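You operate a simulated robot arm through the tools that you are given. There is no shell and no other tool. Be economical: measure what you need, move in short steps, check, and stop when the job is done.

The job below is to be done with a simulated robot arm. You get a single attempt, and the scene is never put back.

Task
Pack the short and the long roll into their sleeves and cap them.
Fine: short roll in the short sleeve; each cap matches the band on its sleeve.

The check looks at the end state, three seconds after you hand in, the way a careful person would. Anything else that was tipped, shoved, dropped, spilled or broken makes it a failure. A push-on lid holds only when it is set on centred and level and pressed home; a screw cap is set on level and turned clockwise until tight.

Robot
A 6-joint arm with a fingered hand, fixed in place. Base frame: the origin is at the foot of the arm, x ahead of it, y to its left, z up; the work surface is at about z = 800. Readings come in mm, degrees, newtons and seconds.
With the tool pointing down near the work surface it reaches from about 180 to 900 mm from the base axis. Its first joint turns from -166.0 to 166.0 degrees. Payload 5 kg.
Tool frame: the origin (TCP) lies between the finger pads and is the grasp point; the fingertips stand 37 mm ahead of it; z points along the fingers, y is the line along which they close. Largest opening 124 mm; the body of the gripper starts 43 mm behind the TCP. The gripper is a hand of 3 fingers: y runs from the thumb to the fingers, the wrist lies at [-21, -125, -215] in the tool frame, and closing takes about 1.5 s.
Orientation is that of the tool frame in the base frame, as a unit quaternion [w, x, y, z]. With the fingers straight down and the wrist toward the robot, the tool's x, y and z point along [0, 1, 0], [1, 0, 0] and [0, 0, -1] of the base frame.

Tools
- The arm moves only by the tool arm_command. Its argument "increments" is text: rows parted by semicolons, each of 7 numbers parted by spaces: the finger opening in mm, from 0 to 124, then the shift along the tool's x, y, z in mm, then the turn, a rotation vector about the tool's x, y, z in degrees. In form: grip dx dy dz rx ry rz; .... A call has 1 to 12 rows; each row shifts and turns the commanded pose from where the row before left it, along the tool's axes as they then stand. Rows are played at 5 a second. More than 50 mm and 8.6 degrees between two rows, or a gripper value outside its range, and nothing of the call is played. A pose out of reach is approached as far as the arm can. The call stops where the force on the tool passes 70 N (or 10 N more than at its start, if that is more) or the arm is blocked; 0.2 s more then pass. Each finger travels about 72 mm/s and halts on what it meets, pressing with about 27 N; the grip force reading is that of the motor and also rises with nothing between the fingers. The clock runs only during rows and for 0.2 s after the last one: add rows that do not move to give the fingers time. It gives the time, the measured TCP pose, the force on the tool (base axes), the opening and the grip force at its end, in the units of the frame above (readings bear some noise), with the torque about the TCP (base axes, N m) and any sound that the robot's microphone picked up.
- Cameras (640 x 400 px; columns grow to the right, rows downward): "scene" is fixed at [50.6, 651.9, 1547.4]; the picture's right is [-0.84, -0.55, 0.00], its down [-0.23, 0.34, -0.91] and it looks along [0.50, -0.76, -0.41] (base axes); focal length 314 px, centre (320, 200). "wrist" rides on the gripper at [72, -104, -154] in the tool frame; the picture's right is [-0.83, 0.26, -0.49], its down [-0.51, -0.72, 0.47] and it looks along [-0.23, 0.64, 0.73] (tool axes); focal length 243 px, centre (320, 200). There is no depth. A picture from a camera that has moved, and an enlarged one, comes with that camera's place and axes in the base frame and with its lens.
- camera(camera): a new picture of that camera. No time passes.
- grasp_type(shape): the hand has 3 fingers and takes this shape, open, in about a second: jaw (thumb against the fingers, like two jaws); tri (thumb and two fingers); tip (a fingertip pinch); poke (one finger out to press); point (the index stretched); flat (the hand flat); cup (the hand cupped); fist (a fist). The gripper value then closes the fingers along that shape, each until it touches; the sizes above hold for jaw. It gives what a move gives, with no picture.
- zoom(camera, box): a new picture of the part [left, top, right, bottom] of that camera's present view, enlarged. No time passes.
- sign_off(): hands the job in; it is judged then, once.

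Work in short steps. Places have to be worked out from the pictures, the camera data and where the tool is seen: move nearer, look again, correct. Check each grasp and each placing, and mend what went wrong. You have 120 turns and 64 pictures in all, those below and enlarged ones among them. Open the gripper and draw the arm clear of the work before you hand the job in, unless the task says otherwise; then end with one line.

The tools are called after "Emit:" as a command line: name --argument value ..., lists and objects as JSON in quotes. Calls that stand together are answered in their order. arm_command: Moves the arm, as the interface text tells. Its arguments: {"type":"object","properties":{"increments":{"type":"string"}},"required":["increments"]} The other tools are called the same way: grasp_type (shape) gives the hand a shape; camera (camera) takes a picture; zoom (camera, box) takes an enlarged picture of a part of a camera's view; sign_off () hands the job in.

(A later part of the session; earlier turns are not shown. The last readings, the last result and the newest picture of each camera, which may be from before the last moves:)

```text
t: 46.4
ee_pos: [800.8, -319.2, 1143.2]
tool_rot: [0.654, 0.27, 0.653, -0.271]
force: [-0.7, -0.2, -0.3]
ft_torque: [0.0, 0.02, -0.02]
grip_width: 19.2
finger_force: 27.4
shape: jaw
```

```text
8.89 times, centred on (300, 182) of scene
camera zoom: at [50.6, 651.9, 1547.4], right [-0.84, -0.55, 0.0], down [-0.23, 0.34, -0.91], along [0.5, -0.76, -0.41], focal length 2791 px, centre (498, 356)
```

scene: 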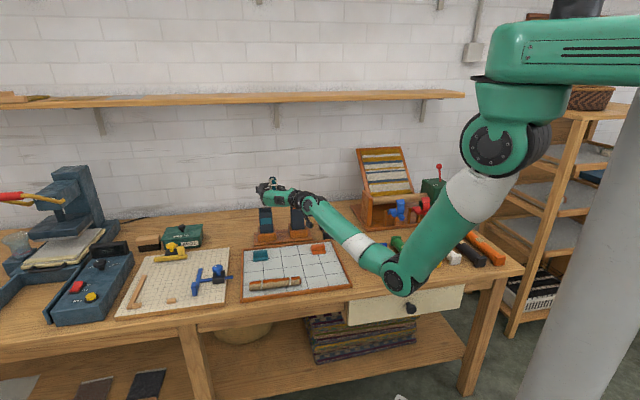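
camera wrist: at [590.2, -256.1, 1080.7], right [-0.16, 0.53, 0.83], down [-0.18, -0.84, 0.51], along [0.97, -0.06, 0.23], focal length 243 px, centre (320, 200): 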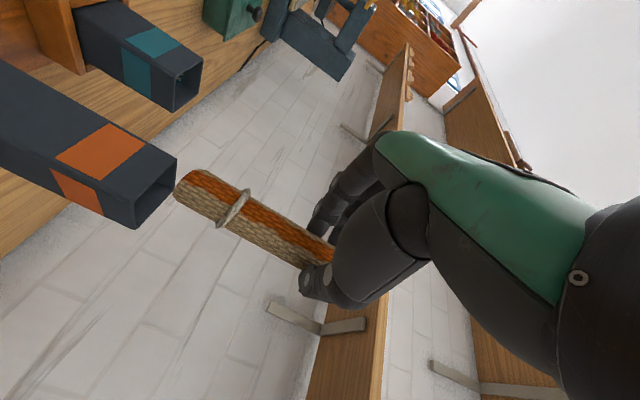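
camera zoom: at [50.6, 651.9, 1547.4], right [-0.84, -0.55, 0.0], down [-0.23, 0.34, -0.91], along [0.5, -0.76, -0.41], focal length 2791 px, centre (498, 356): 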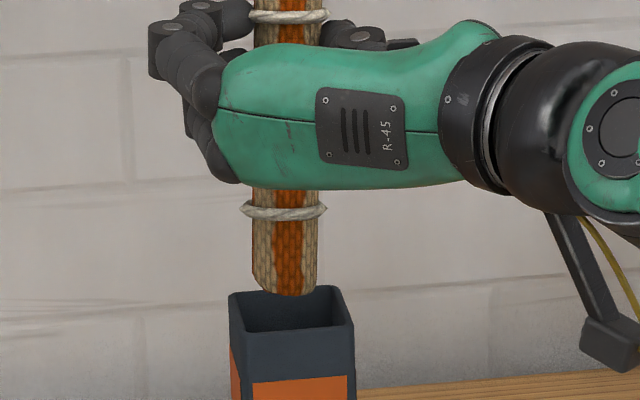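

Nearly aligned; a 2.5 mm sideways correction is needed. I apply it and descend in small steps.

Emit:
arm_command --increments "0 0 -2.5 0 0 0 0;0 6 0 0 0 0 0;0 6 0 0 0 0 0;0 6 0 0 0 0 0;0 6 0 0 0 0 0;0 6 0 0 0 0 0;0 6 0 0 0 0 0;0 6 0 0 0 0 0;0 0 0 0 0 0 0"

Emit:
zoom --camera "scene" --box '[270, 160, 330, 205]'

```text
t: 48.4
ee_pos: [796.9, -321.1, 1100.4]
tool_rot: [0.654, 0.27, 0.653, -0.27]
force: [-0.6, 0.2, -0.7]
ft_torque: [0.0, 0.04, 0.02]
grip_width: 19.1
finger_force: 27.2
shape: jaw
```

```text
8.89 times, centred on (300, 182) of scene
camera zoom: at [50.6, 651.9, 1547.4], right [-0.84, -0.55, 0.0], down [-0.23, 0.34, -0.91], along [0.5, -0.76, -0.41], focal length 2791 px, centre (498, 356)
```

zoom: 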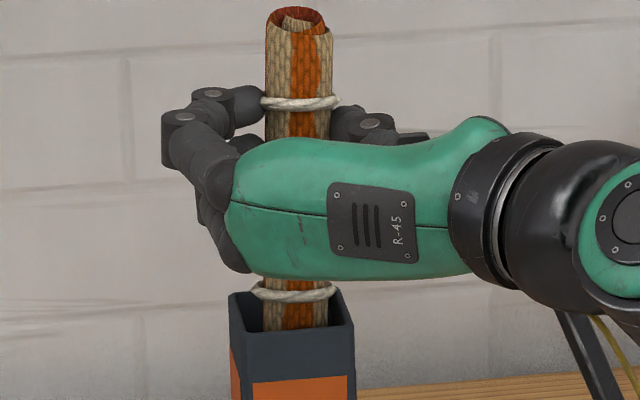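

Centered and entering cleanly. I continue 36 mm down.

Emit:
arm_command --increments "0 6 0 0 0 0 0;0 6 0 0 0 0 0;0 6 0 0 0 0 0;0 6 0 0 0 0 0;0 6 0 0 0 0 0;0 6 0 0 0 0 0;0 0 0 0 0 0 0"

```text
t: 50.0
ee_pos: [799.1, -321.2, 1062.6]
tool_rot: [0.654, 0.27, 0.653, -0.27]
force: [-0.5, -0.5, -0.8]
ft_torque: [0.01, -0.01, -0.01]
grip_width: 18.9
finger_force: 26.6
shape: jaw
```

No contact. I lower 12 mm more and release.

Emit:
arm_command --increments "0 6 0 0 0 0 0;0 6 0 0 0 0 0;20 0 0 0 0 0 0;40 0 0 0 0 0 0;60 0 0 0 0 0 0;80 0 0 0 0 0 0;80 0 0 0 0 0 0;80 0 0 0 0 0 0;80 0 0 0 0 0 0"

Emit:
zoom --camera "scene" --box '[220, 130, 360, 235]'

```text
t: 52.0
ee_pos: [797.9, -320.8, 1052.4]
tool_rot: [0.654, 0.269, 0.653, -0.27]
force: [-0.7, 0.5, -0.8]
ft_torque: [-0.02, 0.02, 0.02]
grip_width: 79.4
finger_force: 0.1
shape: jaw
```

```text
3.81 times, centred on (290, 182) of scene
camera zoom: at [50.6, 651.9, 1547.4], right [-0.84, -0.55, 0.0], down [-0.23, 0.34, -0.91], along [0.5, -0.76, -0.41], focal length 1196 px, centre (434, 267)
```

zoom: 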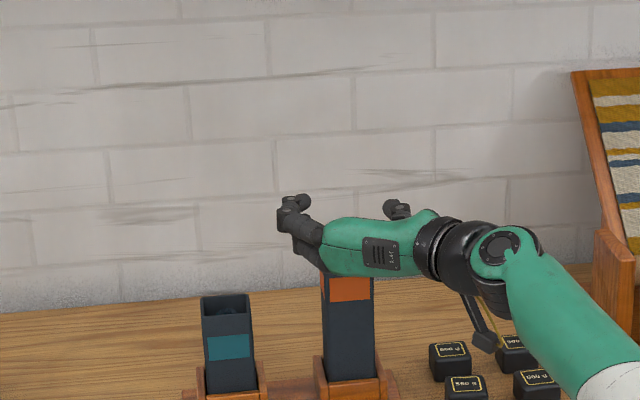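

Long roll dropped in. Next the orange cap: I rise, back off and start turning fingers-down.

Emit:
arm_command --increments "80 -40 0 0 0 0 0;80 0 0 -45 0 0 0;80 0 0 -45 0 0 0;80 0 0 -45 0 0 0;80 0 0 0 0 8.18 0;80 0 0 0 0 8.18 0;80 0 0 0 0 8.18 0;80 0 0 0 0 8.18 0;80 0 0 0 0 8.18 0;80 0 0 0 0 8.18 0;80 0 0 0 0 8.18 0;80 0 0 0 0 8.18 0"

Emit:
arm_command --increments "80 0 0 0 0 8.18 0;80 0 0 0 0 8.18 0;80 0 0 0 0 8.18 0;80 0 0 0 0 0 8.2;80 0 0 0 0 0 8.2;80 0 0 0 0 0 8.2;80 0 0 0 0 0 8.2;80 0 0 0 0 0 8.2;80 0 0 0 0 0 8.2;80 0 0 0 0 0 8.2;80 0 0 0 0 0 8.2;80 0 0 0 0 0 8.2"

```text
t: 54.6
ee_pos: [702.9, -225.3, 1092.9]
tool_rot: [0.196, 0.374, 0.903, -0.081]
force: [0.2, -1.0, 0.3]
ft_torque: [-0.04, -0.04, 0.02]
grip_width: 79.3
finger_force: 0.2
shape: jaw
```

```text
t: 57.2
ee_pos: [702.9, -226.6, 1093.4]
tool_rot: [0.001, 0.861, 0.508, 0.001]
force: [0.0, -0.7, -0.1]
ft_torque: [-0.02, 0.01, 0.01]
grip_width: 79.4
finger_force: 0.1
shape: jaw
```

Emit:
arm_command --increments "80 0 0 0 0 0 8.2;80 0 0 0 0 0 8.2;80 -16.1 4.3 33 0 0 0;80 -16.1 4.3 33 0 0 0;80 -16.1 4.3 33 0 0 0;80 -16.1 4.3 33 0 0 0;80 0 0 0 0 0 0"

Emit:
camera --camera "wrist"

Emit:
zoom --camera "scene" --box '[270, 190, 350, 260]'

```text
t: 58.8
ee_pos: [666.9, -283.4, 958.4]
tool_rot: [0.001, 0.924, 0.382, 0.0]
force: [-0.2, 0.6, 0.1]
ft_torque: [0.03, -0.01, 0.02]
grip_width: 79.5
finger_force: 0.0
shape: jaw
```

```text
20 pictures are left
camera wrist: at [642.9, -158.3, 1113.5], right [-0.4, -0.77, 0.49], down [-0.87, 0.15, -0.47], along [0.29, -0.62, -0.73], focal length 243 px, centre (320, 200)
```

wrist: 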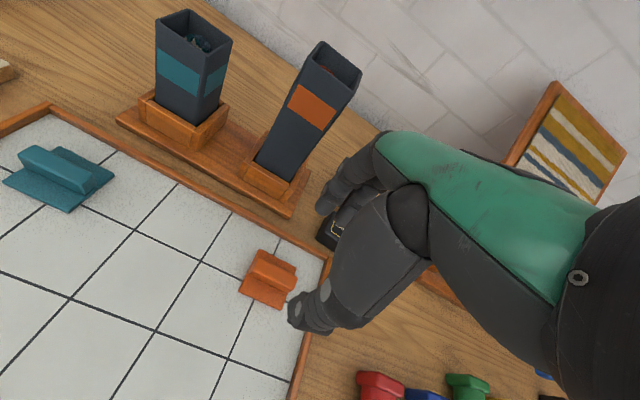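

```text
5.71 times, centred on (310, 225) of scene
camera zoom: at [50.6, 651.9, 1547.4], right [-0.84, -0.55, 0.0], down [-0.23, 0.34, -0.91], along [0.5, -0.76, -0.41], focal length 1794 px, centre (377, 57)
```

zoom: 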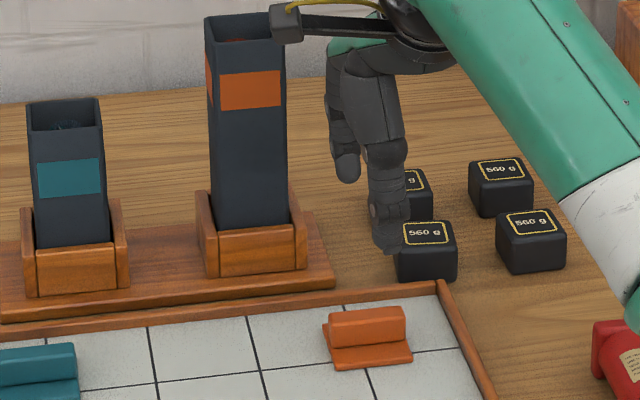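

Cap rib centre is near (671,-284), running along tool x. I nudge and descend to just above the plate.

Emit:
arm_command --increments "80 3 3 40 0 0 0;80 0 0 35 0 0 0;80 0 0 17 0 0 0;80 0 0 8 0 0 0;80 0 0 0 0 0 0"

Emit:
zoom --camera "wrist" --box '[200, 150, 440, 390]'

```text
t: 60.0
ee_pos: [673.1, -282.7, 858.8]
tool_rot: [0.001, 0.924, 0.382, 0.0]
force: [0.1, -0.1, 0.3]
ft_torque: [0.0, -0.03, 0.0]
grip_width: 79.9
finger_force: 0.1
shape: jaw
```

```text
1.67 times, centred on (320, 270) of wrist
camera zoom: at [649.8, -158.8, 1013.5], right [-0.4, -0.77, 0.49], down [-0.87, 0.15, -0.47], along [0.29, -0.62, -0.73], focal length 404 px, centre (320, 83)
```

zoom: 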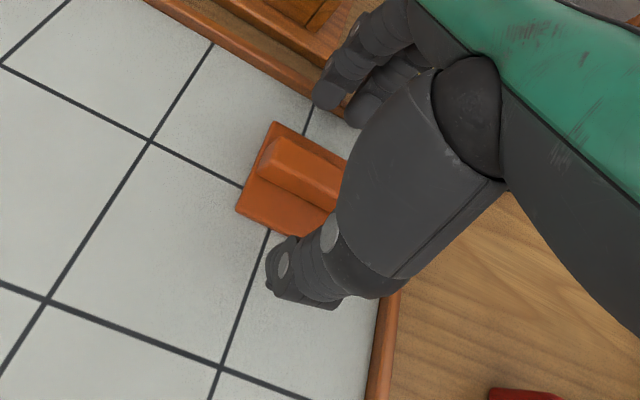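

Rib is centred between the fingers. I lower 4 mm and close.

Emit:
arm_command --increments "80 0 0 4 0 0 0;60 0 0 0 0 0 0;40 0 0 0 0 0 0;20 0 0 0 0 0 0;5 0 0 0 0 0 0;0 0 0 0 0 0 0;0 0 0 0 0 0 0;0 0 0 0 0 0 0;0 0 0 0 0 0 0"

Emit:
arm_command --increments "0 0 0 -15 0 0 0;0 0 0 -40 0 0 0;0 0 0 -45 0 0 0;0 0 0 -45 0 0 0;0 0 0 -45 0 0 0;0 0 0 0 0 0 0"

Emit:
zoom --camera "wrist" --box '[200, 150, 440, 390]'

```text
t: 62.0
ee_pos: [674.0, -284.1, 854.8]
tool_rot: [0.001, 0.924, 0.381, 0.0]
force: [0.4, -0.4, 0.2]
ft_torque: [0.01, 0.01, -0.02]
grip_width: 13.7
finger_force: 27.0
shape: jaw
```

```text
t: 63.4
ee_pos: [672.5, -282.4, 1046.6]
tool_rot: [0.0, 0.924, 0.382, 0.0]
force: [-0.2, -0.2, -0.4]
ft_torque: [-0.02, 0.01, 0.02]
grip_width: 13.3
finger_force: 26.7
shape: jaw
```

```text
1.67 times, centred on (320, 270) of wrist
camera zoom: at [648.6, -158.4, 1202.0], right [-0.4, -0.77, 0.49], down [-0.87, 0.15, -0.47], along [0.29, -0.62, -0.73], focal length 404 px, centre (320, 83)
```

zoom: 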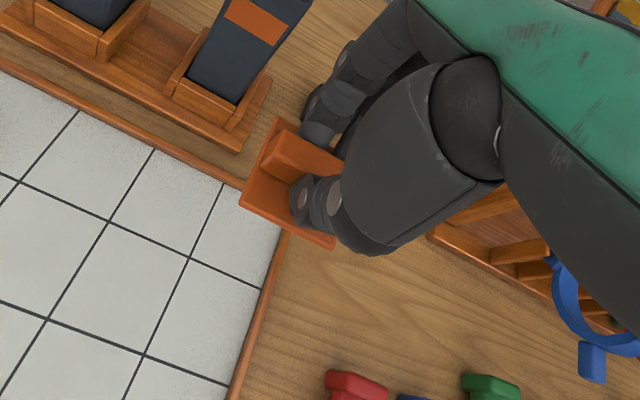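

Cap held level and centred on the TCP (plate ≈56 mm square, aligned with the sleeve's 45° faces). I rise and carry it above the tall sleeve.

Emit:
arm_command --increments "0 0 0 -40 0 0 0;0 16.1 38 0 0 0 0;0 16.1 38 0 0 0 0;0 16.1 38 0 0 0 0;0 16.1 38 0 0 0 0;0 0 0 0 0 0 0"

Emit:
zoom --camera "wrist" --box '[200, 150, 440, 390]'

Emit:
zoom --camera "scene" --box '[270, 155, 330, 200]'

```text
t: 64.8
ee_pos: [823.9, -343.0, 1083.3]
tool_rot: [0.001, 0.924, 0.381, 0.0]
force: [0.7, 0.2, -0.3]
ft_torque: [0.01, -0.01, 0.02]
grip_width: 13.6
finger_force: 26.9
shape: jaw
```

```text
1.67 times, centred on (320, 270) of wrist
camera zoom: at [800.4, -218.5, 1238.6], right [-0.4, -0.77, 0.49], down [-0.87, 0.15, -0.47], along [0.29, -0.62, -0.73], focal length 404 px, centre (320, 83)
```

zoom: 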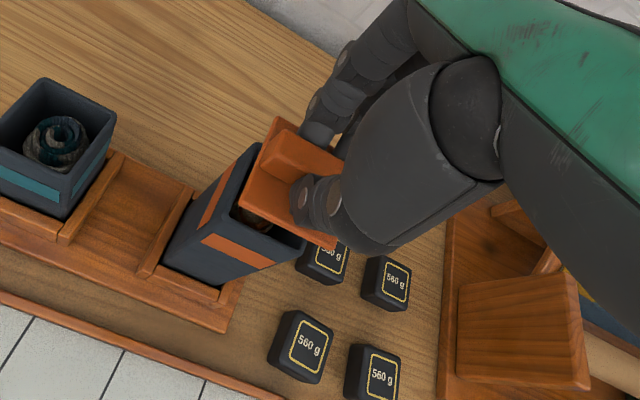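

```text
8.89 times, centred on (300, 178) of scene
camera zoom: at [50.6, 651.9, 1547.4], right [-0.84, -0.55, 0.0], down [-0.23, 0.34, -0.91], along [0.5, -0.76, -0.41], focal length 2791 px, centre (498, 400)
```

zoom: 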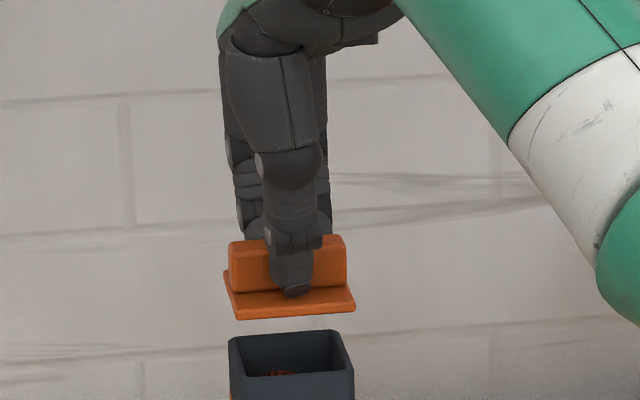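

Scene view shows lateral alignment is good. I lower 20 mm for a closer check of the other direction.

Emit:
arm_command --increments "0 0 0 10 0 0 0;0 0 -3 10 0 0 0;0 0 0 0 0 0 0"

Emit:
zoom --camera "wrist" --box '[230, 200, 350, 320]'

Emit:
zoom --camera "scene" --box '[280, 165, 320, 195]'

```text
t: 65.6
ee_pos: [822.6, -341.0, 1064.4]
tool_rot: [0.001, 0.924, 0.382, 0.001]
force: [0.1, 0.0, -0.3]
ft_torque: [-0.04, -0.02, 0.02]
grip_width: 13.4
finger_force: 27.4
shape: jaw
```

```text
3.33 times, centred on (290, 260) of wrist
camera zoom: at [799.2, -217.3, 1219.7], right [-0.4, -0.77, 0.49], down [-0.87, 0.15, -0.47], along [0.29, -0.62, -0.73], focal length 809 px, centre (420, 0)
```

zoom: 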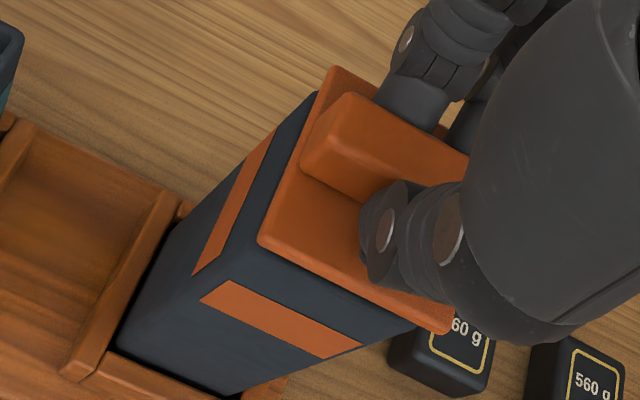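

```text
13.33 times, centred on (300, 180) of scene
camera zoom: at [50.6, 651.9, 1547.4], right [-0.84, -0.55, 0.0], down [-0.23, 0.34, -0.91], along [0.5, -0.76, -0.41], focal length 4186 px, centre (587, 467)
```

zoom: 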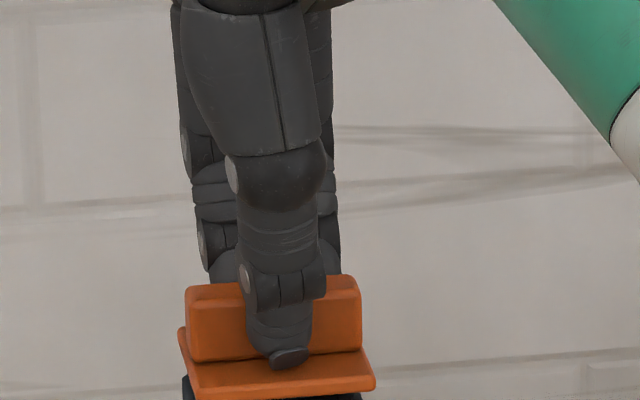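

Combining both views, my −3 mm shift was wrong: the plate should move about +4 mm along tool y. I correct and take a tight look at the plate's corner.

Emit:
arm_command --increments "0 -0.5 4 4 0 0 0;0 0 0 0 0 0 0"

Emit:
zoom --camera "wrist" --box '[250, 210, 340, 310]'

```text
t: 66.2
ee_pos: [827.1, -345.7, 1060.4]
tool_rot: [0.001, 0.925, 0.381, 0.001]
force: [0.0, 0.0, -0.8]
ft_torque: [-0.03, 0.0, 0.0]
grip_width: 13.3
finger_force: 27.0
shape: jaw
```

```text
4.00 times, centred on (295, 260) of wrist
camera zoom: at [802.0, -221.2, 1215.8], right [-0.4, -0.77, 0.49], down [-0.87, 0.15, -0.47], along [0.29, -0.62, -0.73], focal length 970 px, centre (420, -40)
```

zoom: 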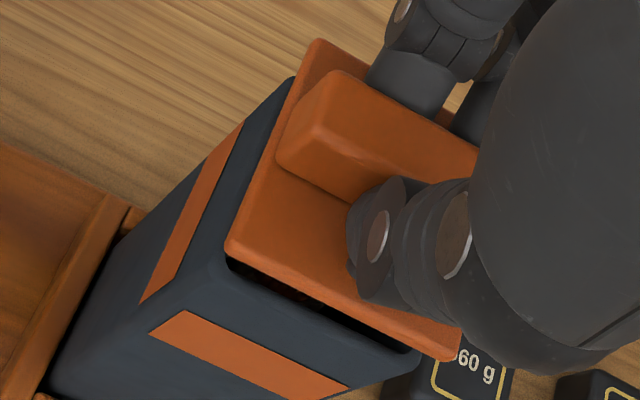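

Corners now match within about 1 mm. I make a tiny trim and lower in 2 mm steps until contact.

Emit:
arm_command --increments "0 0.5 -0.7 2 0 0 0;0 0 0 2 0 0 0;0 0 0 2 0 0 0;0 0 0 2 0 0 0;0 0 0 1 0 0 0;0 0 0 0 0 0 0"

```text
t: 67.6
ee_pos: [826.5, -345.9, 1053.6]
tool_rot: [0.001, 0.925, 0.381, 0.0]
force: [-0.9, 0.2, 4.2]
ft_torque: [-0.06, -0.02, 0.01]
grip_width: 13.4
finger_force: 27.3
shape: jaw
```

Light contact (4 N) at z≈1053.6. I check seating alignment in both views.

Emit:
zoom --camera "scene" --box '[280, 175, 320, 205]'

Emit:
zoom --camera "wrist" --box '[250, 210, 340, 310]'

```text
13.33 times, centred on (300, 190) of scene
camera zoom: at [50.6, 651.9, 1547.4], right [-0.84, -0.55, 0.0], down [-0.23, 0.34, -0.91], along [0.5, -0.76, -0.41], focal length 4186 px, centre (587, 333)
```

zoom: 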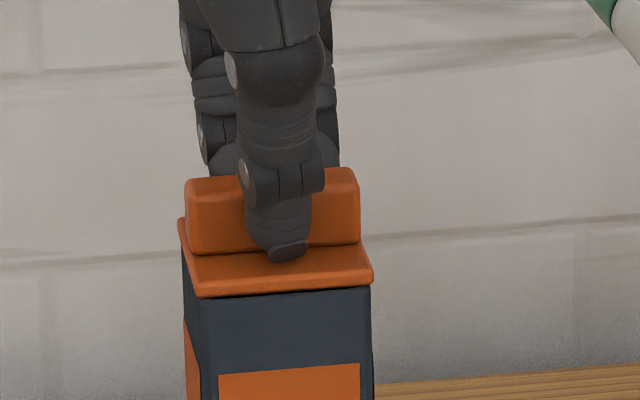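

```text
4.00 times, centred on (295, 260) of wrist
camera zoom: at [802.7, -220.8, 1208.3], right [-0.4, -0.77, 0.49], down [-0.87, 0.15, -0.47], along [0.29, -0.62, -0.73], focal length 970 px, centre (420, -40)
```

zoom: 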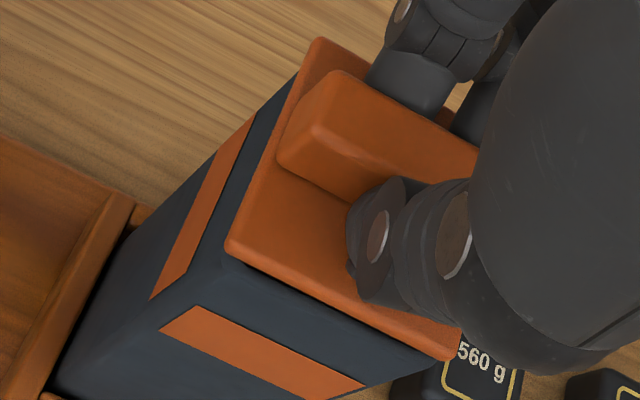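

The plate is centred within ~1 mm and level. I trim 0.6 mm and press down progressively.

Emit:
arm_command --increments "0 -0.6 0 0 0 0 0;0 0 0 2 0 0 0;0 0 0 2 0 0 0;0 0 0 2 0 0 0;0 0 0 2 0 0 0;0 0 0 2 0 0 0;0 0 0 0 0 0 0"

```text
t: 69.2
ee_pos: [826.6, -346.6, 1052.2]
tool_rot: [0.005, 0.924, 0.382, 0.005]
force: [-6.3, 3.5, 46.5]
ft_torque: [0.44, 0.35, 0.01]
grip_width: 15.6
finger_force: 26.7
shape: jaw
```

Force 46 N with ~1.4 mm travel. I press a bit harder.

Emit:
arm_command --increments "0 0 0 2 0 0 0;0 0 0 2 0 0 0;0 0 0 2 0 0 0;0 0 0 2 0 0 0;0 0 0 0 0 0 0"

Emit:
zoom --camera "scene" --box '[280, 175, 320, 205]'

```text
t: 70.2
ee_pos: [830.1, -348.7, 1052.9]
tool_rot: [0.01, 0.925, 0.381, 0.01]
force: [-3.2, -0.5, 15.0]
ft_torque: [-0.03, 0.07, 0.0]
grip_width: 15.6
finger_force: 27.1
shape: jaw
stopped in row 5: the force on the tool passed its limit at 71 N (the readings are from after the stop); the commanded pose is now the measured one
```

```text
13.33 times, centred on (300, 190) of scene
camera zoom: at [50.6, 651.9, 1547.4], right [-0.84, -0.55, 0.0], down [-0.23, 0.34, -0.91], along [0.5, -0.76, -0.41], focal length 4186 px, centre (587, 333)
```

zoom: 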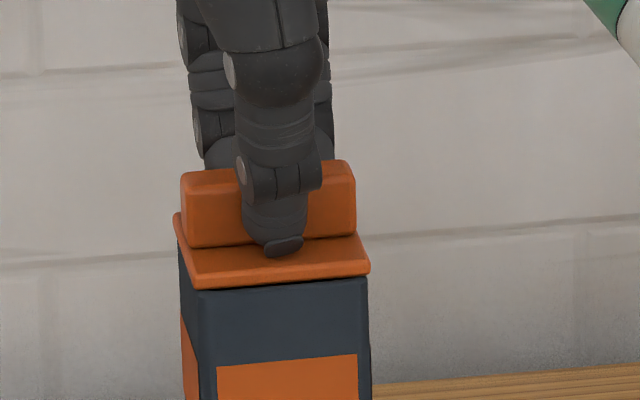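

Cap is seated, but the push drifted the arm ~4 mm and tilted it ~1.6°. I bring the pose back to the upright, centred position before letting go.

Emit:
arm_command --increments "0 -0.4 -2 0 0.8 -0.3 0;0 -0.3 -2 0 0.7 -0.3 0;0 0 0 0 0 0 0"

```text
t: 71.0
ee_pos: [826.4, -346.1, 1051.5]
tool_rot: [0.0, 0.925, 0.381, -0.001]
force: [3.3, -4.2, 24.3]
ft_torque: [-0.19, -0.16, -0.02]
grip_width: 15.6
finger_force: 27.3
shape: jaw
```

Upright again. One more straight press to make sure it's home, then I ease off and open.

Emit:
arm_command --increments "0 0 0 2 0 0 0;0 0 0 2 0 0 0;0 0 0 2 0 0 0;0 0 0 0 0 0 0"

```text
t: 72.0
ee_pos: [827.5, -346.4, 1051.1]
tool_rot: [0.002, 0.925, 0.381, 0.002]
force: [-5.5, -1.0, 47.7]
ft_torque: [0.28, 0.29, 0.01]
grip_width: 16.0
finger_force: 27.1
shape: jaw
```

Firm stop at z≈1051. I ease off the load and open, then rise clear.

Emit:
arm_command --increments "0 0 0 -4 0 0 0;0 0 0 -3 0 0 0;20 0 0 0 0 0 0;40 0 0 0 0 0 0;60 0 0 0 0 0 0;60 0 0 0 0 0 0;60 0 0 -10 0 0 0;60 0 0 -30 0 0 0;60 0 0 -40 0 0 0;60 0 0 0 0 0 0"

Emit:
zoom --camera "scene" --box '[240, 165, 360, 255]'

```text
t: 74.2
ee_pos: [826.1, -346.3, 1129.6]
tool_rot: [-0.003, 0.924, 0.383, -0.003]
force: [0.4, 0.4, 0.9]
ft_torque: [-0.02, 0.02, 0.02]
grip_width: 60.0
finger_force: 0.0
shape: jaw
```

```text
4.44 times, centred on (300, 210) of scene
camera zoom: at [50.6, 651.9, 1547.4], right [-0.84, -0.55, 0.0], down [-0.23, 0.34, -0.91], along [0.5, -0.76, -0.41], focal length 1395 px, centre (409, 156)
```

zoom: 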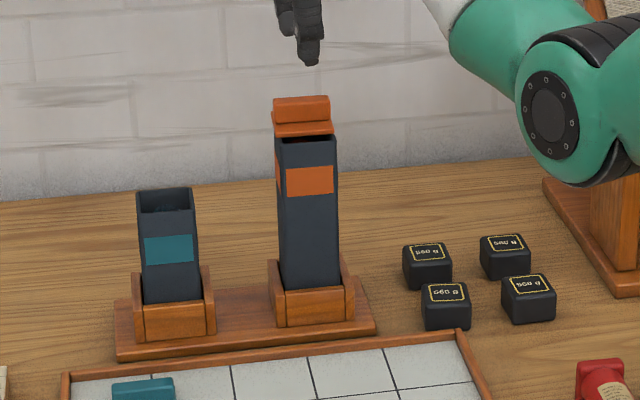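

The orange cap doesn't look seated now: a dark gap shows at the front. I zoom in.

Emit:
zoom --camera "scene" --box '[280, 175, 320, 205]'

```text
13.33 times, centred on (300, 190) of scene
camera zoom: at [50.6, 651.9, 1547.4], right [-0.84, -0.55, 0.0], down [-0.23, 0.34, -0.91], along [0.5, -0.76, -0.41], focal length 4186 px, centre (587, 333)
```

zoom: 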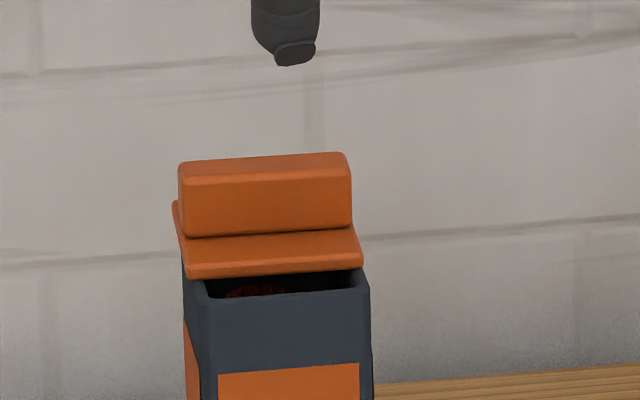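

The cap had only been resting on the rim and slid ~15 mm back when I opened with load still on. It must be re-gripped and found more precisely; I move over it and descend around its rib.

Emit:
arm_command --increments "60 0 14.6 0 -0.4 0.2 0;60 0 0 30 0 0 0;60 0 0 30 0 0 0;60 0 0 12 0 0 0;60 0 0 0 0 0 0"

Emit:
zoom --camera "wrist" --box '[230, 160, 370, 330]'

```text
t: 75.4
ee_pos: [838.9, -356.2, 1058.7]
tool_rot: [0.0, 0.924, 0.383, 0.001]
force: [0.1, -0.5, 0.1]
ft_torque: [0.03, -0.03, 0.03]
grip_width: 60.1
finger_force: 0.0
shape: jaw
```

```text
2.35 times, centred on (300, 245) of wrist
camera zoom: at [816.0, -231.7, 1213.3], right [-0.4, -0.77, 0.49], down [-0.87, 0.15, -0.47], along [0.29, -0.62, -0.73], focal length 571 px, centre (367, 94)
```

zoom: 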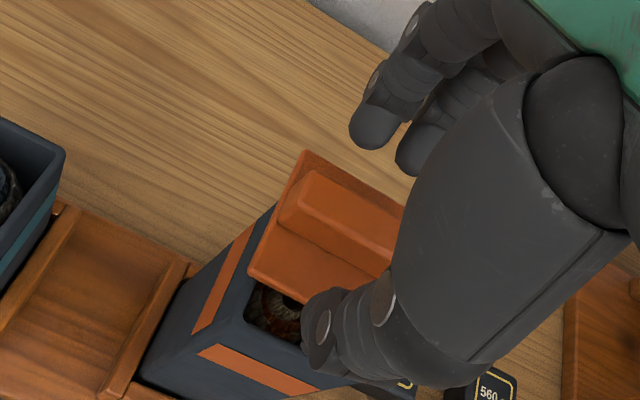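

The rib lies ~4 mm toward the thumb; I shift, lower 4 mm, close, and lift slightly.

Emit:
arm_command --increments "60 0 -3.5 0 0 0 0;60 0 0 4 0 0 0;40 0 0 0 0 0 0;25 0 0 0 0 0 0;12 0 0 0 0 0 0;0 0 0 0 0 0 0;0 0 0 0 0 0 0;0 0 0 0 0 0 0;0 0 0 0 0 0 0;0 0 0 -6 0 0 0;0 0 0 -6 0 0 0;0 0 0 0 0 0 0"

```text
t: 78.0
ee_pos: [835.4, -354.7, 1066.3]
tool_rot: [0.001, 0.925, 0.38, 0.0]
force: [0.3, -0.4, -0.3]
ft_torque: [0.04, 0.03, -0.03]
grip_width: 12.5
finger_force: 27.1
shape: jaw
```

Cap re-gripped. I return over the sleeve's estimated centre and lower to light contact, then will search by feel for the seat.

Emit:
arm_command --increments "0 -0.5 -6 0 0 0 0;0 -0.4 -5.7 0 0 0 0;0 0 0 4 0 0 0;0 0 0 4 0 0 0;0 0 0 2 0 0 0;0 0 0 2 0 0 0;0 0 0 1 0 0 0;0 0 0 0 0 0 0"

```text
t: 79.8
ee_pos: [826.9, -346.1, 1052.3]
tool_rot: [0.001, 0.924, 0.381, 0.001]
force: [-1.0, 0.0, 4.1]
ft_torque: [-0.1, -0.03, 0.0]
grip_width: 12.8
finger_force: 27.3
shape: jaw
```

Contact at z≈1052. I add a little load and sweep +y first.

Emit:
arm_command --increments "0 0 0 2 0 0 0;0 -0.7 0.7 0 0 0 0;0 -0.5 0.7 0 0 0 0;0 0 0 0 0 0 0"

```text
t: 80.8
ee_pos: [827.1, -347.7, 1052.3]
tool_rot: [0.002, 0.924, 0.382, 0.001]
force: [0.0, 3.1, 16.8]
ft_torque: [0.05, -0.06, 0.01]
grip_width: 13.3
finger_force: 26.5
shape: jaw
```

No drop yet. I check the present alignment with a tight scene zoom.

Emit:
zoom --camera "scene" --box '[286, 180, 312, 200]'

```text
16.00 times, centred on (299, 190) of scene
camera zoom: at [50.6, 651.9, 1547.4], right [-0.84, -0.55, 0.0], down [-0.23, 0.34, -0.91], along [0.5, -0.76, -0.41], focal length 5024 px, centre (656, 360)
```

zoom: 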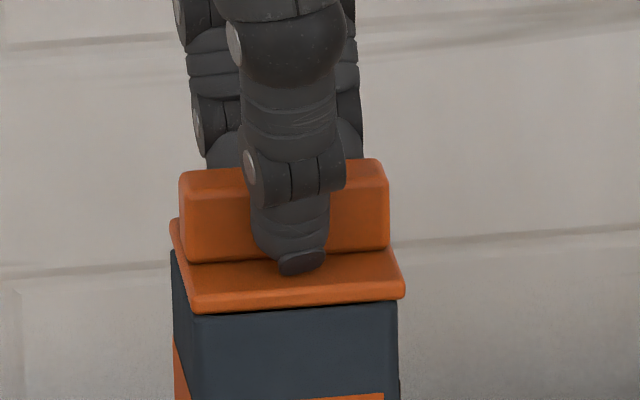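

Laterally the plate is within ~0.5 mm. I hop: lift, shift (+0.5 x, −1.3 y), lower, and press to see whether it clicks in.

Emit:
arm_command --increments "0 0 0 -5 0 0 0;0 0.5 -1.3 0 0 0 0;0 0 0 0 0 0 0;0 0 0 4 0 0 0;0 0 0 2 0 0 0;0 0 0 2 0 0 0;0 0 0 2 0 0 0;0 0 0 2 0 0 0;0 0 0 1 0 0 0;0 0 0 0 0 0 0"

```text
t: 83.0
ee_pos: [826.8, -346.9, 1052.3]
tool_rot: [0.006, 0.925, 0.381, 0.006]
force: [-9.8, 2.6, 50.0]
ft_torque: [0.5, 0.6, -0.02]
grip_width: 14.8
finger_force: 26.9
shape: jaw
```

Position is firm at 1052.3 under 50 N. I unload and gently tug up 3 mm to test whether it is holding.

Emit:
arm_command --increments "0 0 0 -4 0 0 0;0 0 0 -4 0 0 0;0 0 0 -2 0 0 0;0 0 0 -2 0 0 0;0 0 0 0 0 0 0"

```text
t: 84.2
ee_pos: [824.9, -346.4, 1052.4]
tool_rot: [-0.001, 0.924, 0.382, 0.0]
force: [1.5, -2.5, 10.8]
ft_torque: [-0.12, -0.09, 0.0]
grip_width: 14.3
finger_force: 26.9
shape: jaw
```

Emit:
arm_command --increments "0 0 0 -2 0 0 0;0 0 0 -2 0 0 0;0 0 0 0 0 0 0"

```text
t: 85.0
ee_pos: [825.8, -347.2, 1056.4]
tool_rot: [0.0, 0.924, 0.382, 0.0]
force: [0.0, -0.1, -0.2]
ft_torque: [0.0, 0.03, 0.02]
grip_width: 13.8
finger_force: 27.3
shape: jaw
```

Not holding — it lifted freely. I take a tight wrist view 4 mm above the rim to measure the offset precisely.

Emit:
zoom --camera "wrist" --box '[258, 215, 338, 305]'

```text
4.44 times, centred on (298, 260) of wrist
camera zoom: at [802.1, -221.7, 1212.7], right [-0.4, -0.77, 0.49], down [-0.87, 0.15, -0.47], along [0.29, -0.62, -0.73], focal length 1078 px, centre (418, -67)
```

zoom: 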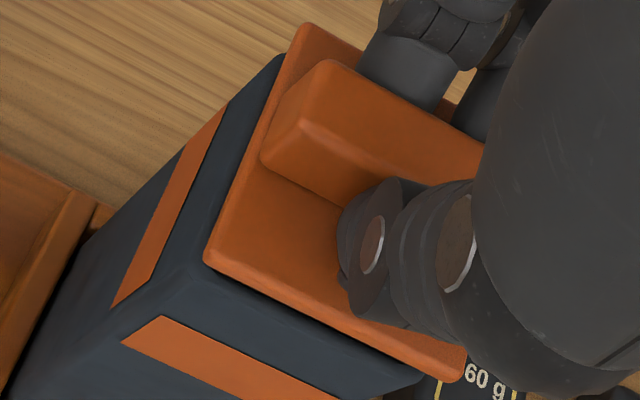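

Measured offset: cap should move about +1.6 mm in x and +0.7 mm in y. I apply that, lower, and press with small counter-tilts to keep the plate level.

Emit:
arm_command --increments "0 1.6 0.7 0 0 0 0;0 0 0 2 0 0 0;0 0 0 2 0 0 0;0 0 0 2 0.15 -0.06 0;0 0 0 2 0.2 -0.08 0;0 0 0 2 0.2 -0.08 0;0 0 0 2 0.2 -0.08 0;0 0 0 2 0.2 -0.08 0;0 0 0 0 0 0 0"

```text
t: 87.0
ee_pos: [828.0, -345.1, 1052.2]
tool_rot: [-0.002, 0.925, 0.381, -0.002]
force: [-3.0, 3.9, 41.2]
ft_torque: [0.24, 0.18, 0.0]
grip_width: 14.8
finger_force: 26.5
shape: jaw
```

Well centred now (centre of pressure within ~1.5 mm, level). I press harder, to about 65 N.

Emit:
arm_command --increments "0 0 0 2 0.2 -0.08 0;0 0 0 2 0.2 -0.08 0;0 0 0 1 0.1 -0.04 0;0 0 0 0.5 0 0 0;0 0 0 0 0 0 0"

```text
t: 88.2
ee_pos: [829.2, -346.7, 1051.2]
tool_rot: [-0.003, 0.924, 0.382, -0.002]
force: [-6.8, 5.4, 57.0]
ft_torque: [0.68, 0.44, -0.04]
grip_width: 15.9
finger_force: 27.0
shape: jaw
```

Emit:
arm_command --increments "0 0 0 1 0 0 0;0 0 0 1 0 0 0;0 0 0 0 0 0 0"

```text
t: 89.0
ee_pos: [828.6, -346.8, 1051.5]
tool_rot: [-0.002, 0.924, 0.382, -0.002]
force: [-8.8, 7.8, 62.9]
ft_torque: [0.89, 0.72, -0.05]
grip_width: 15.4
finger_force: 27.6
shape: jaw
```

63 N reached. I unload in steps and tug gently.

Emit:
arm_command --increments "0 0 0 -4 -0.3 0.12 0;0 0 0 -4 -0.3 0.12 0;0 0 0 -4 -0.4 0.14 0;0 0 0 -3 -0.25 0.12 0;0 0 0 0 0 0 0"

```text
t: 90.2
ee_pos: [826.9, -346.2, 1052.0]
tool_rot: [-0.001, 0.925, 0.381, -0.002]
force: [3.9, -0.7, 15.5]
ft_torque: [-0.03, -0.17, -0.01]
grip_width: 15.1
finger_force: 27.2
shape: jaw
```

Emit:
arm_command --increments "0 0 0 -2.2 0 0 0;0 0 0 -1.5 0 0 0;0 0 0 -1.5 0 0 0;0 0 0 0 0 0 0"

```text
t: 91.2
ee_pos: [826.1, -346.8, 1057.6]
tool_rot: [-0.002, 0.925, 0.381, -0.001]
force: [0.2, -0.2, 0.3]
ft_torque: [-0.02, 0.0, -0.04]
grip_width: 14.0
finger_force: 26.7
shape: jaw
```

Still free. I need to know what is under the cap: I'll lift it, bring it back toward me and tilt it so the scene camera can see its underside.

Emit:
arm_command --increments "0 0 0 -45 0 0 0;0 0 0 -25 0 0 0;0 -5 -46.5 0 0 0 0;0 -5 -46.5 0 0 0 0;0 -5 -46.5 0 0 0 0;0 -5 -46.5 0 0 0 0;0 0 0 0 8.5 0 0;0 0 0 0 8.5 0 0;0 0 0 0 8.5 0 0;0 0 0 0 8.5 0 0;0 0 0 0 8.5 0 0;0 0 0 0 8.5 0 0"

```text
t: 93.8
ee_pos: [730.3, -252.2, 1087.0]
tool_rot: [-0.399, 0.834, 0.344, -0.165]
force: [0.5, -0.2, -0.7]
ft_torque: [0.01, 0.0, -0.02]
grip_width: 13.4
finger_force: 26.5
shape: jaw
out of reach, approached as far as the arm can: row 8, 9, 10, 11
```

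Emit:
zoom --camera "scene" --box '[282, 183, 322, 213]'

```text
13.33 times, centred on (302, 198) of scene
camera zoom: at [50.6, 651.9, 1547.4], right [-0.84, -0.55, 0.0], down [-0.23, 0.34, -0.91], along [0.5, -0.76, -0.41], focal length 4186 px, centre (560, 227)
```

zoom: 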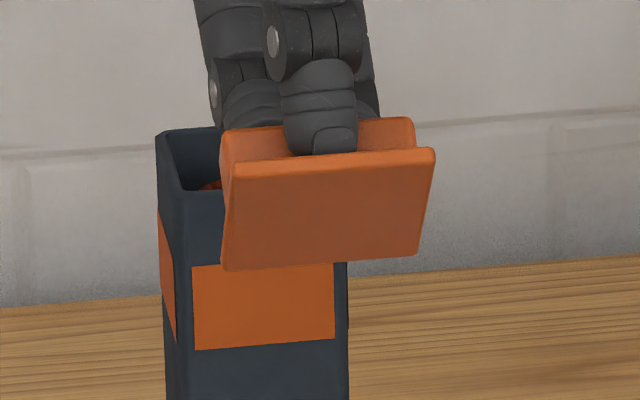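

The underside is flat, so there's no plug to find: it needs centring, level pressing, and a load-free release. My earlier release had ~20 N of load left on it, which dragged the cap. I restore the hand orientation and go back above the sleeve.

Emit:
arm_command --increments "0 0 0 0 -8.525 0 0;0 0 0 0 -8.525 0 0;0 0 0 0 -8.525 0 0;0 0 0 0 -8.525 0 0;0 0 0 0 -8.525 0 0;0 0 0 0 -8.525 0 0;0 0.7 44 0 0 0 0;0 0.7 45 0 0 0 0;0 0.7 45 0 0 0 0;0 0 0 0 0 0 0"

```text
t: 96.0
ee_pos: [827.2, -344.7, 1085.7]
tool_rot: [0.0, 0.924, 0.382, -0.001]
force: [0.4, -0.2, 0.6]
ft_torque: [0.04, -0.02, 0.02]
grip_width: 13.7
finger_force: 27.1
shape: jaw
```

Emit:
arm_command --increments "0 0 0 12 0 0 0;0 0 0 12 0 0 0;0 0 0 0 0 0 0;0 0 0 0 0 0 0"

Emit:
arm_command --increments "0 0 0 3 0 0 0;0 0 0 0 0 0 0;0 0 0 0 0 0 0"

```text
t: 97.0
ee_pos: [826.3, -345.7, 1061.9]
tool_rot: [0.0, 0.925, 0.381, 0.0]
force: [-0.1, -0.6, 0.6]
ft_torque: [0.0, 0.02, -0.01]
grip_width: 13.5
finger_force: 26.7
shape: jaw
```

```text
t: 97.8
ee_pos: [826.0, -344.1, 1057.9]
tool_rot: [-0.001, 0.925, 0.381, 0.0]
force: [0.2, 0.8, -0.5]
ft_torque: [0.03, 0.03, 0.01]
grip_width: 13.5
finger_force: 27.2
shape: jaw
```

Averaged reading says trim (−0.8, +1.3). I apply, lower, press level to ~45 N.

Emit:
arm_command --increments "0 -0.8 1.3 0 0 0 0;0 0 0 3 0 0 0;0 0 0 3 0 0 0;0 0 0 2 0.15 -0.06 0;0 0 0 2 0.2 -0.08 0;0 0 0 2 0.2 -0.08 0;0 0 0 2 0.2 -0.08 0;0 0 0 2 0.2 -0.08 0;0 0 0 0 0 0 0;0 0 0 0 0 0 0"

```text
t: 100.0
ee_pos: [828.9, -346.5, 1052.0]
tool_rot: [-0.002, 0.924, 0.382, -0.001]
force: [-3.7, 6.5, 48.0]
ft_torque: [0.55, 0.31, 0.0]
grip_width: 15.0
finger_force: 26.9
shape: jaw
```

48 N, level. I unload most of it in steps, reversing the tilt trim.

Emit:
arm_command --increments "0 0 0 -2 -0.2 0.08 0;0 0 0 -2 -0.2 0.08 0;0 0 0 -2 -0.2 0.08 0;0 0 0 -2 -0.2 0.08 0;0 0 0 -1 -0.15 0.06 0;0 0 0 0 0 0 0"

```text
t: 101.4
ee_pos: [826.6, -345.5, 1051.5]
tool_rot: [0.001, 0.924, 0.381, -0.001]
force: [1.9, 0.8, 12.9]
ft_torque: [-0.03, -0.09, 0.02]
grip_width: 14.4
finger_force: 26.7
shape: jaw
```

Emit:
arm_command --increments "0 0 0 -1 0 0 0;0 0 0 -0.6 0 0 0;0 0 0 0 0 0 0"

```text
t: 102.2
ee_pos: [826.5, -345.2, 1052.5]
tool_rot: [0.0, 0.924, 0.381, -0.001]
force: [0.2, -0.5, 1.2]
ft_torque: [-0.01, -0.03, 0.04]
grip_width: 14.2
finger_force: 26.6
shape: jaw
```

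Only ~1 N left on the cap. I open slowly, then rise straight up.

Emit:
arm_command --increments "17 0 0 0 0 0 0;20 0 0 0 0 0 0;26 0 0 0 0 0 0;34 0 0 0 0 0 0;42 0 0 0 0 0 0;50 0 0 0 0 0 0;50 0 0 -3 0 0 0;50 0 0 -10 0 0 0;50 0 0 -25 0 0 0;50 0 0 -30 0 0 0;50 0 0 0 0 0 0"

Emit:
zoom --camera "scene" --box '[280, 175, 320, 205]'

```text
t: 104.6
ee_pos: [826.1, -343.9, 1121.8]
tool_rot: [0.0, 0.924, 0.382, 0.0]
force: [0.0, 0.1, 0.3]
ft_torque: [0.05, 0.02, -0.01]
grip_width: 49.5
finger_force: 0.1
shape: jaw
```

```text
13.33 times, centred on (300, 190) of scene
camera zoom: at [50.6, 651.9, 1547.4], right [-0.84, -0.55, 0.0], down [-0.23, 0.34, -0.91], along [0.5, -0.76, -0.41], focal length 4186 px, centre (587, 333)
```

zoom: 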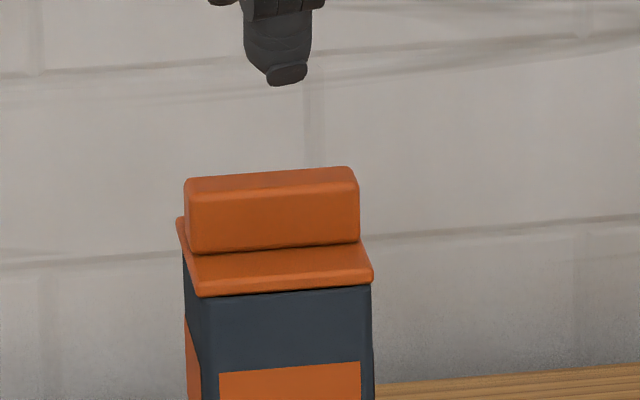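

The cap now sits centred and flat on the tall sleeve. I re-grip it gently to test with a fine tug whether the press has actually latched it.

Emit:
arm_command --increments "50 0 0 30 0 0 0;50 0 0 25 0 0 0;50 0 0 10 0 0 0;50 0 0 2 0 0 0;35 0 0 0 0 0 0;25 0 0 0 0 0 0;12 0 0 0 0 0 0;0 0 0 0 0 0 0;0 0 0 0 0 0 0;0 0 0 -1 0 0 0;0 0 0 0 0 0 0"

Emit:
arm_command --increments "0 0 0 -1 0 0 0;0 0 0 0 0 0 0"

```text
t: 107.0
ee_pos: [825.8, -345.3, 1057.4]
tool_rot: [0.001, 0.924, 0.382, 0.0]
force: [0.1, 0.2, 0.8]
ft_torque: [0.0, 0.02, -0.02]
grip_width: 12.6
finger_force: 27.2
shape: jaw
```

```text
t: 107.6
ee_pos: [826.9, -346.1, 1056.8]
tool_rot: [0.0, 0.925, 0.381, 0.0]
force: [0.3, 0.2, -0.4]
ft_torque: [0.03, -0.02, 0.01]
grip_width: 12.5
finger_force: 26.8
shape: jaw
```

Not latched: it lifts with no resistance. The last scene picture hinted the cap sat ~2 mm too far back, so I shift −2 mm in y, lower, and press level.

Emit:
arm_command --increments "0 0.3 -2 -1 0 0 0;0 0 0 2 0 0 0;0 0 0 2 0 0 0;0 0 0 2 0.15 -0.06 0;0 0 0 2 0.2 -0.08 0;0 0 0 2 0.2 -0.08 0;0 0 0 2 0.2 -0.08 0;0 0 0 2 0.2 -0.08 0;0 0 0 2 0.2 -0.08 0;0 0 0 0 0 0 0"

```text
t: 109.8
ee_pos: [826.3, -344.8, 1052.3]
tool_rot: [-0.002, 0.925, 0.381, -0.003]
force: [-6.1, 3.0, 53.5]
ft_torque: [0.25, 0.29, -0.08]
grip_width: 16.6
finger_force: 27.3
shape: jaw
heard: snap
```

Snap heard — the orange cap has latched. I unload and undo the tilt trim.

Emit:
arm_command --increments "0 0 0 -2 -0.25 0.1 0;0 0 0 -2 -0.25 0.1 0;0 0 0 -2 -0.25 0.1 0;0 0 0 -2 -0.2 0.08 0;0 0 0 -1 -0.2 0.08 0;0 0 0 0 0 0 0"

```text
t: 111.2
ee_pos: [825.0, -344.7, 1053.2]
tool_rot: [0.0, 0.924, 0.382, 0.001]
force: [3.1, -2.3, 26.7]
ft_torque: [-0.08, -0.13, -0.02]
grip_width: 15.7
finger_force: 27.1
shape: jaw
```

Emit:
arm_command --increments "0 0 0 -2 0 0 0;0 0 0 -2 0 0 0;0 0 0 0 0 0 0"

```text
t: 112.0
ee_pos: [824.3, -344.0, 1054.5]
tool_rot: [0.0, 0.924, 0.382, -0.001]
force: [2.3, -1.4, 12.2]
ft_torque: [-0.08, -0.07, -0.03]
grip_width: 14.8
finger_force: 26.7
shape: jaw
```

Emit:
arm_command --increments "0 0 0 -1.5 0 0 0;0 0 0 -0.5 0 0 0;0 0 0 0 0 0 0"

```text
t: 112.8
ee_pos: [824.2, -343.8, 1056.6]
tool_rot: [0.0, 0.925, 0.381, -0.001]
force: [0.0, -0.1, 0.2]
ft_torque: [-0.02, 0.01, -0.01]
grip_width: 13.8
finger_force: 27.4
shape: jaw
heard: snap
```

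A second snap at near-zero load — ambiguous. I release slowly without pulling, and rise.

Emit:
arm_command --increments "17 0 0 0 0 0 0;20 0 0 0 0 0 0;26 0 0 0 0 0 0;34 0 0 0 0 0 0;42 0 0 0 0 0 0;50 0 0 0 0 0 0;50 0 0 -3 0 0 0;50 0 0 -10 0 0 0;50 0 0 -20 0 0 0;50 0 0 -20 0 0 0;50 0 0 0 0 0 0"

```text
t: 115.2
ee_pos: [826.7, -344.4, 1109.6]
tool_rot: [0.0, 0.925, 0.381, 0.001]
force: [-0.5, 0.1, -0.4]
ft_torque: [-0.01, 0.01, -0.01]
grip_width: 49.6
finger_force: 0.0
shape: jaw
```

Now I close the fingers and press straight down on the rib top, listening for the latch.

Emit:
arm_command --increments "20 0 0 0 0 0 0;0 0 0 0 0 0 0;0 0 0 0 0 0 0;0 0 0 0 0 0 0;0 0 0 15 0 0 0;0 0 0 10 0 0 0;0 0 0 6 0 0 0;0 0 0 3 0 0 0;0 0 0 2 0 0 0;0 0 0 2 0 0 0;0 0 0 0 0 0 0"

```text
t: 117.6
ee_pos: [826.3, -344.2, 1071.2]
tool_rot: [0.002, 0.924, 0.381, 0.001]
force: [-0.2, -0.9, 8.1]
ft_torque: [0.01, 0.06, 0.03]
grip_width: 0.2
finger_force: 27.4
shape: jaw
```

Emit:
arm_command --increments "0 0 0 2 0.1 -0.04 0;0 0 0 2 0.2 -0.08 0;0 0 0 2 0.2 -0.08 0;0 0 0 2 0.2 -0.08 0;0 0 0 2 0.2 -0.08 0;0 0 0 1 0.1 -0.04 0;0 0 0 0 0 0 0"

```text
t: 119.2
ee_pos: [826.5, -345.7, 1070.2]
tool_rot: [-0.001, 0.925, 0.38, -0.001]
force: [0.0, -3.5, 47.1]
ft_torque: [-0.13, 0.26, -0.03]
grip_width: 0.1
finger_force: 27.4
shape: jaw
```

Emit:
arm_command --increments "0 0 0 2 0.2 -0.08 0;0 0 0 2 0.2 -0.08 0;0 0 0 0 0 0 0"

```text
t: 120.0
ee_pos: [828.6, -345.1, 1071.0]
tool_rot: [-0.002, 0.924, 0.382, -0.003]
force: [-2.5, -2.0, 58.5]
ft_torque: [0.09, 0.2, -0.08]
grip_width: 0.1
finger_force: 27.5
shape: jaw
```

No further snap at 58 N, suggesting it may already be latched. I unload, rise, and will test with a tiny sideways nudge on the rib.

Emit:
arm_command --increments "0 0 0 -5 -0.5 0.2 0;0 0 0 -5 -0.5 0.2 0;0 0 0 -5 -0.4 0.16 0;0 0 0 -10 0 0 0;0 0 -24 0 0 0 0;0 0 0 12 0 0 0;0 0 0 12 0 0 0;0 0 0 8 0 0 0;0 0 0 0 0 0 0"

```text
t: 122.0
ee_pos: [810.2, -328.4, 1060.0]
tool_rot: [0.006, 0.925, 0.381, 0.005]
force: [-9.7, 1.3, 53.7]
ft_torque: [-1.02, 0.15, -0.01]
grip_width: 0.1
finger_force: 26.9
shape: jaw
heard: snap
```

I misjudged the commanded height and pressed on the cap's front edge. I back straight up immediately and look.

Emit:
arm_command --increments "0 0 0 -10 0 0 0;0 0 0 -15 0 0 0;0 0 0 -25 0 0 0;0 0 0 -20 0 0 0;0 0 0 0 0 0 0"

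Emit:
zoom --camera "scene" --box '[230, 170, 350, 260]'

```text
t: 123.2
ee_pos: [809.1, -327.8, 1120.3]
tool_rot: [0.0, 0.924, 0.382, -0.001]
force: [0.6, 0.0, 0.6]
ft_torque: [-0.03, -0.01, 0.01]
grip_width: 0.0
finger_force: 27.0
shape: jaw
```

```text
4.44 times, centred on (290, 215) of scene
camera zoom: at [50.6, 651.9, 1547.4], right [-0.84, -0.55, 0.0], down [-0.23, 0.34, -0.91], along [0.5, -0.76, -0.41], focal length 1395 px, centre (453, 133)
```

zoom: 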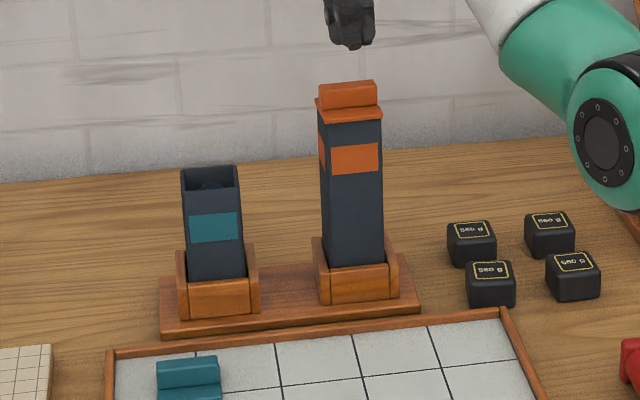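

The cap still sits flat and centred. To know if it's latched, I position the closed fingertips in front of the rib, at its upper part, for a light nudge test.

Emit:
arm_command --increments "0 0 -20 0 0 0 0;0 0 0 25 0 0 0;0 0 0 20 0 0 0;0 0 0 11 0 0 0;0 0 0 0 0 0 0;0 0 5 0 0 0 0;0 0 5 0 0 0 0;0 0 0 0 0 0 0"

```text
t: 125.0
ee_pos: [802.4, -321.2, 1063.9]
tool_rot: [0.0, 0.925, 0.381, 0.0]
force: [0.8, 0.5, 1.0]
ft_torque: [-0.03, -0.01, -0.03]
grip_width: 0.0
finger_force: 26.6
shape: jaw
```

Emit:
arm_command --increments "0 0 3 0 0 0 0;0 0 2 0 0 0 0;0 0 2 0 0 0 0;0 0 0 0 0 0 0"

```text
t: 126.0
ee_pos: [808.4, -325.6, 1062.4]
tool_rot: [-0.001, 0.924, 0.381, -0.001]
force: [0.5, 0.2, -0.1]
ft_torque: [0.0, 0.03, 0.03]
grip_width: 0.0
finger_force: 26.8
shape: jaw
```

Emit:
arm_command --increments "0 0 2 0 0 0 0;0 0 2 0 0 0 0;0 0 0 0 0 0 0"

```text
t: 126.8
ee_pos: [811.2, -328.2, 1064.5]
tool_rot: [0.0, 0.924, 0.381, 0.0]
force: [0.6, 0.6, 0.8]
ft_torque: [-0.01, 0.0, 0.0]
grip_width: 0.0
finger_force: 26.6
shape: jaw
```

Emit:
arm_command --increments "0 0 2 0 0 0 0;0 0 2 0 0 0 0;0 0 0 0 0 0 0"

```text
t: 127.6
ee_pos: [812.8, -331.9, 1064.5]
tool_rot: [0.001, 0.924, 0.382, 0.0]
force: [0.1, 1.0, 1.2]
ft_torque: [-0.02, 0.01, 0.02]
grip_width: 0.2
finger_force: 26.9
shape: jaw
```

Emit:
arm_command --increments "0 0 1.5 0 0 0 0;0 0 1.5 0 0 0 0;0 0 0 0 0 0 0"

```text
t: 128.4
ee_pos: [814.7, -333.0, 1063.9]
tool_rot: [0.0, 0.925, 0.38, 0.0]
force: [-0.1, 1.7, 2.5]
ft_torque: [-0.02, 0.04, -0.02]
grip_width: 0.2
finger_force: 26.8
shape: jaw
```

Emit:
arm_command --increments "0 0 1.2 0 0 0 0;0 0 0 0 0 0 0"

```text
t: 129.0
ee_pos: [815.5, -332.7, 1063.5]
tool_rot: [0.001, 0.924, 0.381, 0.001]
force: [-1.2, 1.3, 3.7]
ft_torque: [-0.05, 0.01, 0.02]
grip_width: 0.0
finger_force: 27.3
shape: jaw
```

Emit:
arm_command --increments "0 0 1.5 0 0 0 0;0 0 0 0 0 0 0"

```text
t: 129.6
ee_pos: [816.6, -334.8, 1064.4]
tool_rot: [0.001, 0.924, 0.381, 0.0]
force: [-1.2, 1.7, 6.5]
ft_torque: [-0.12, 0.05, 0.02]
grip_width: 0.0
finger_force: 26.2
shape: jaw
```

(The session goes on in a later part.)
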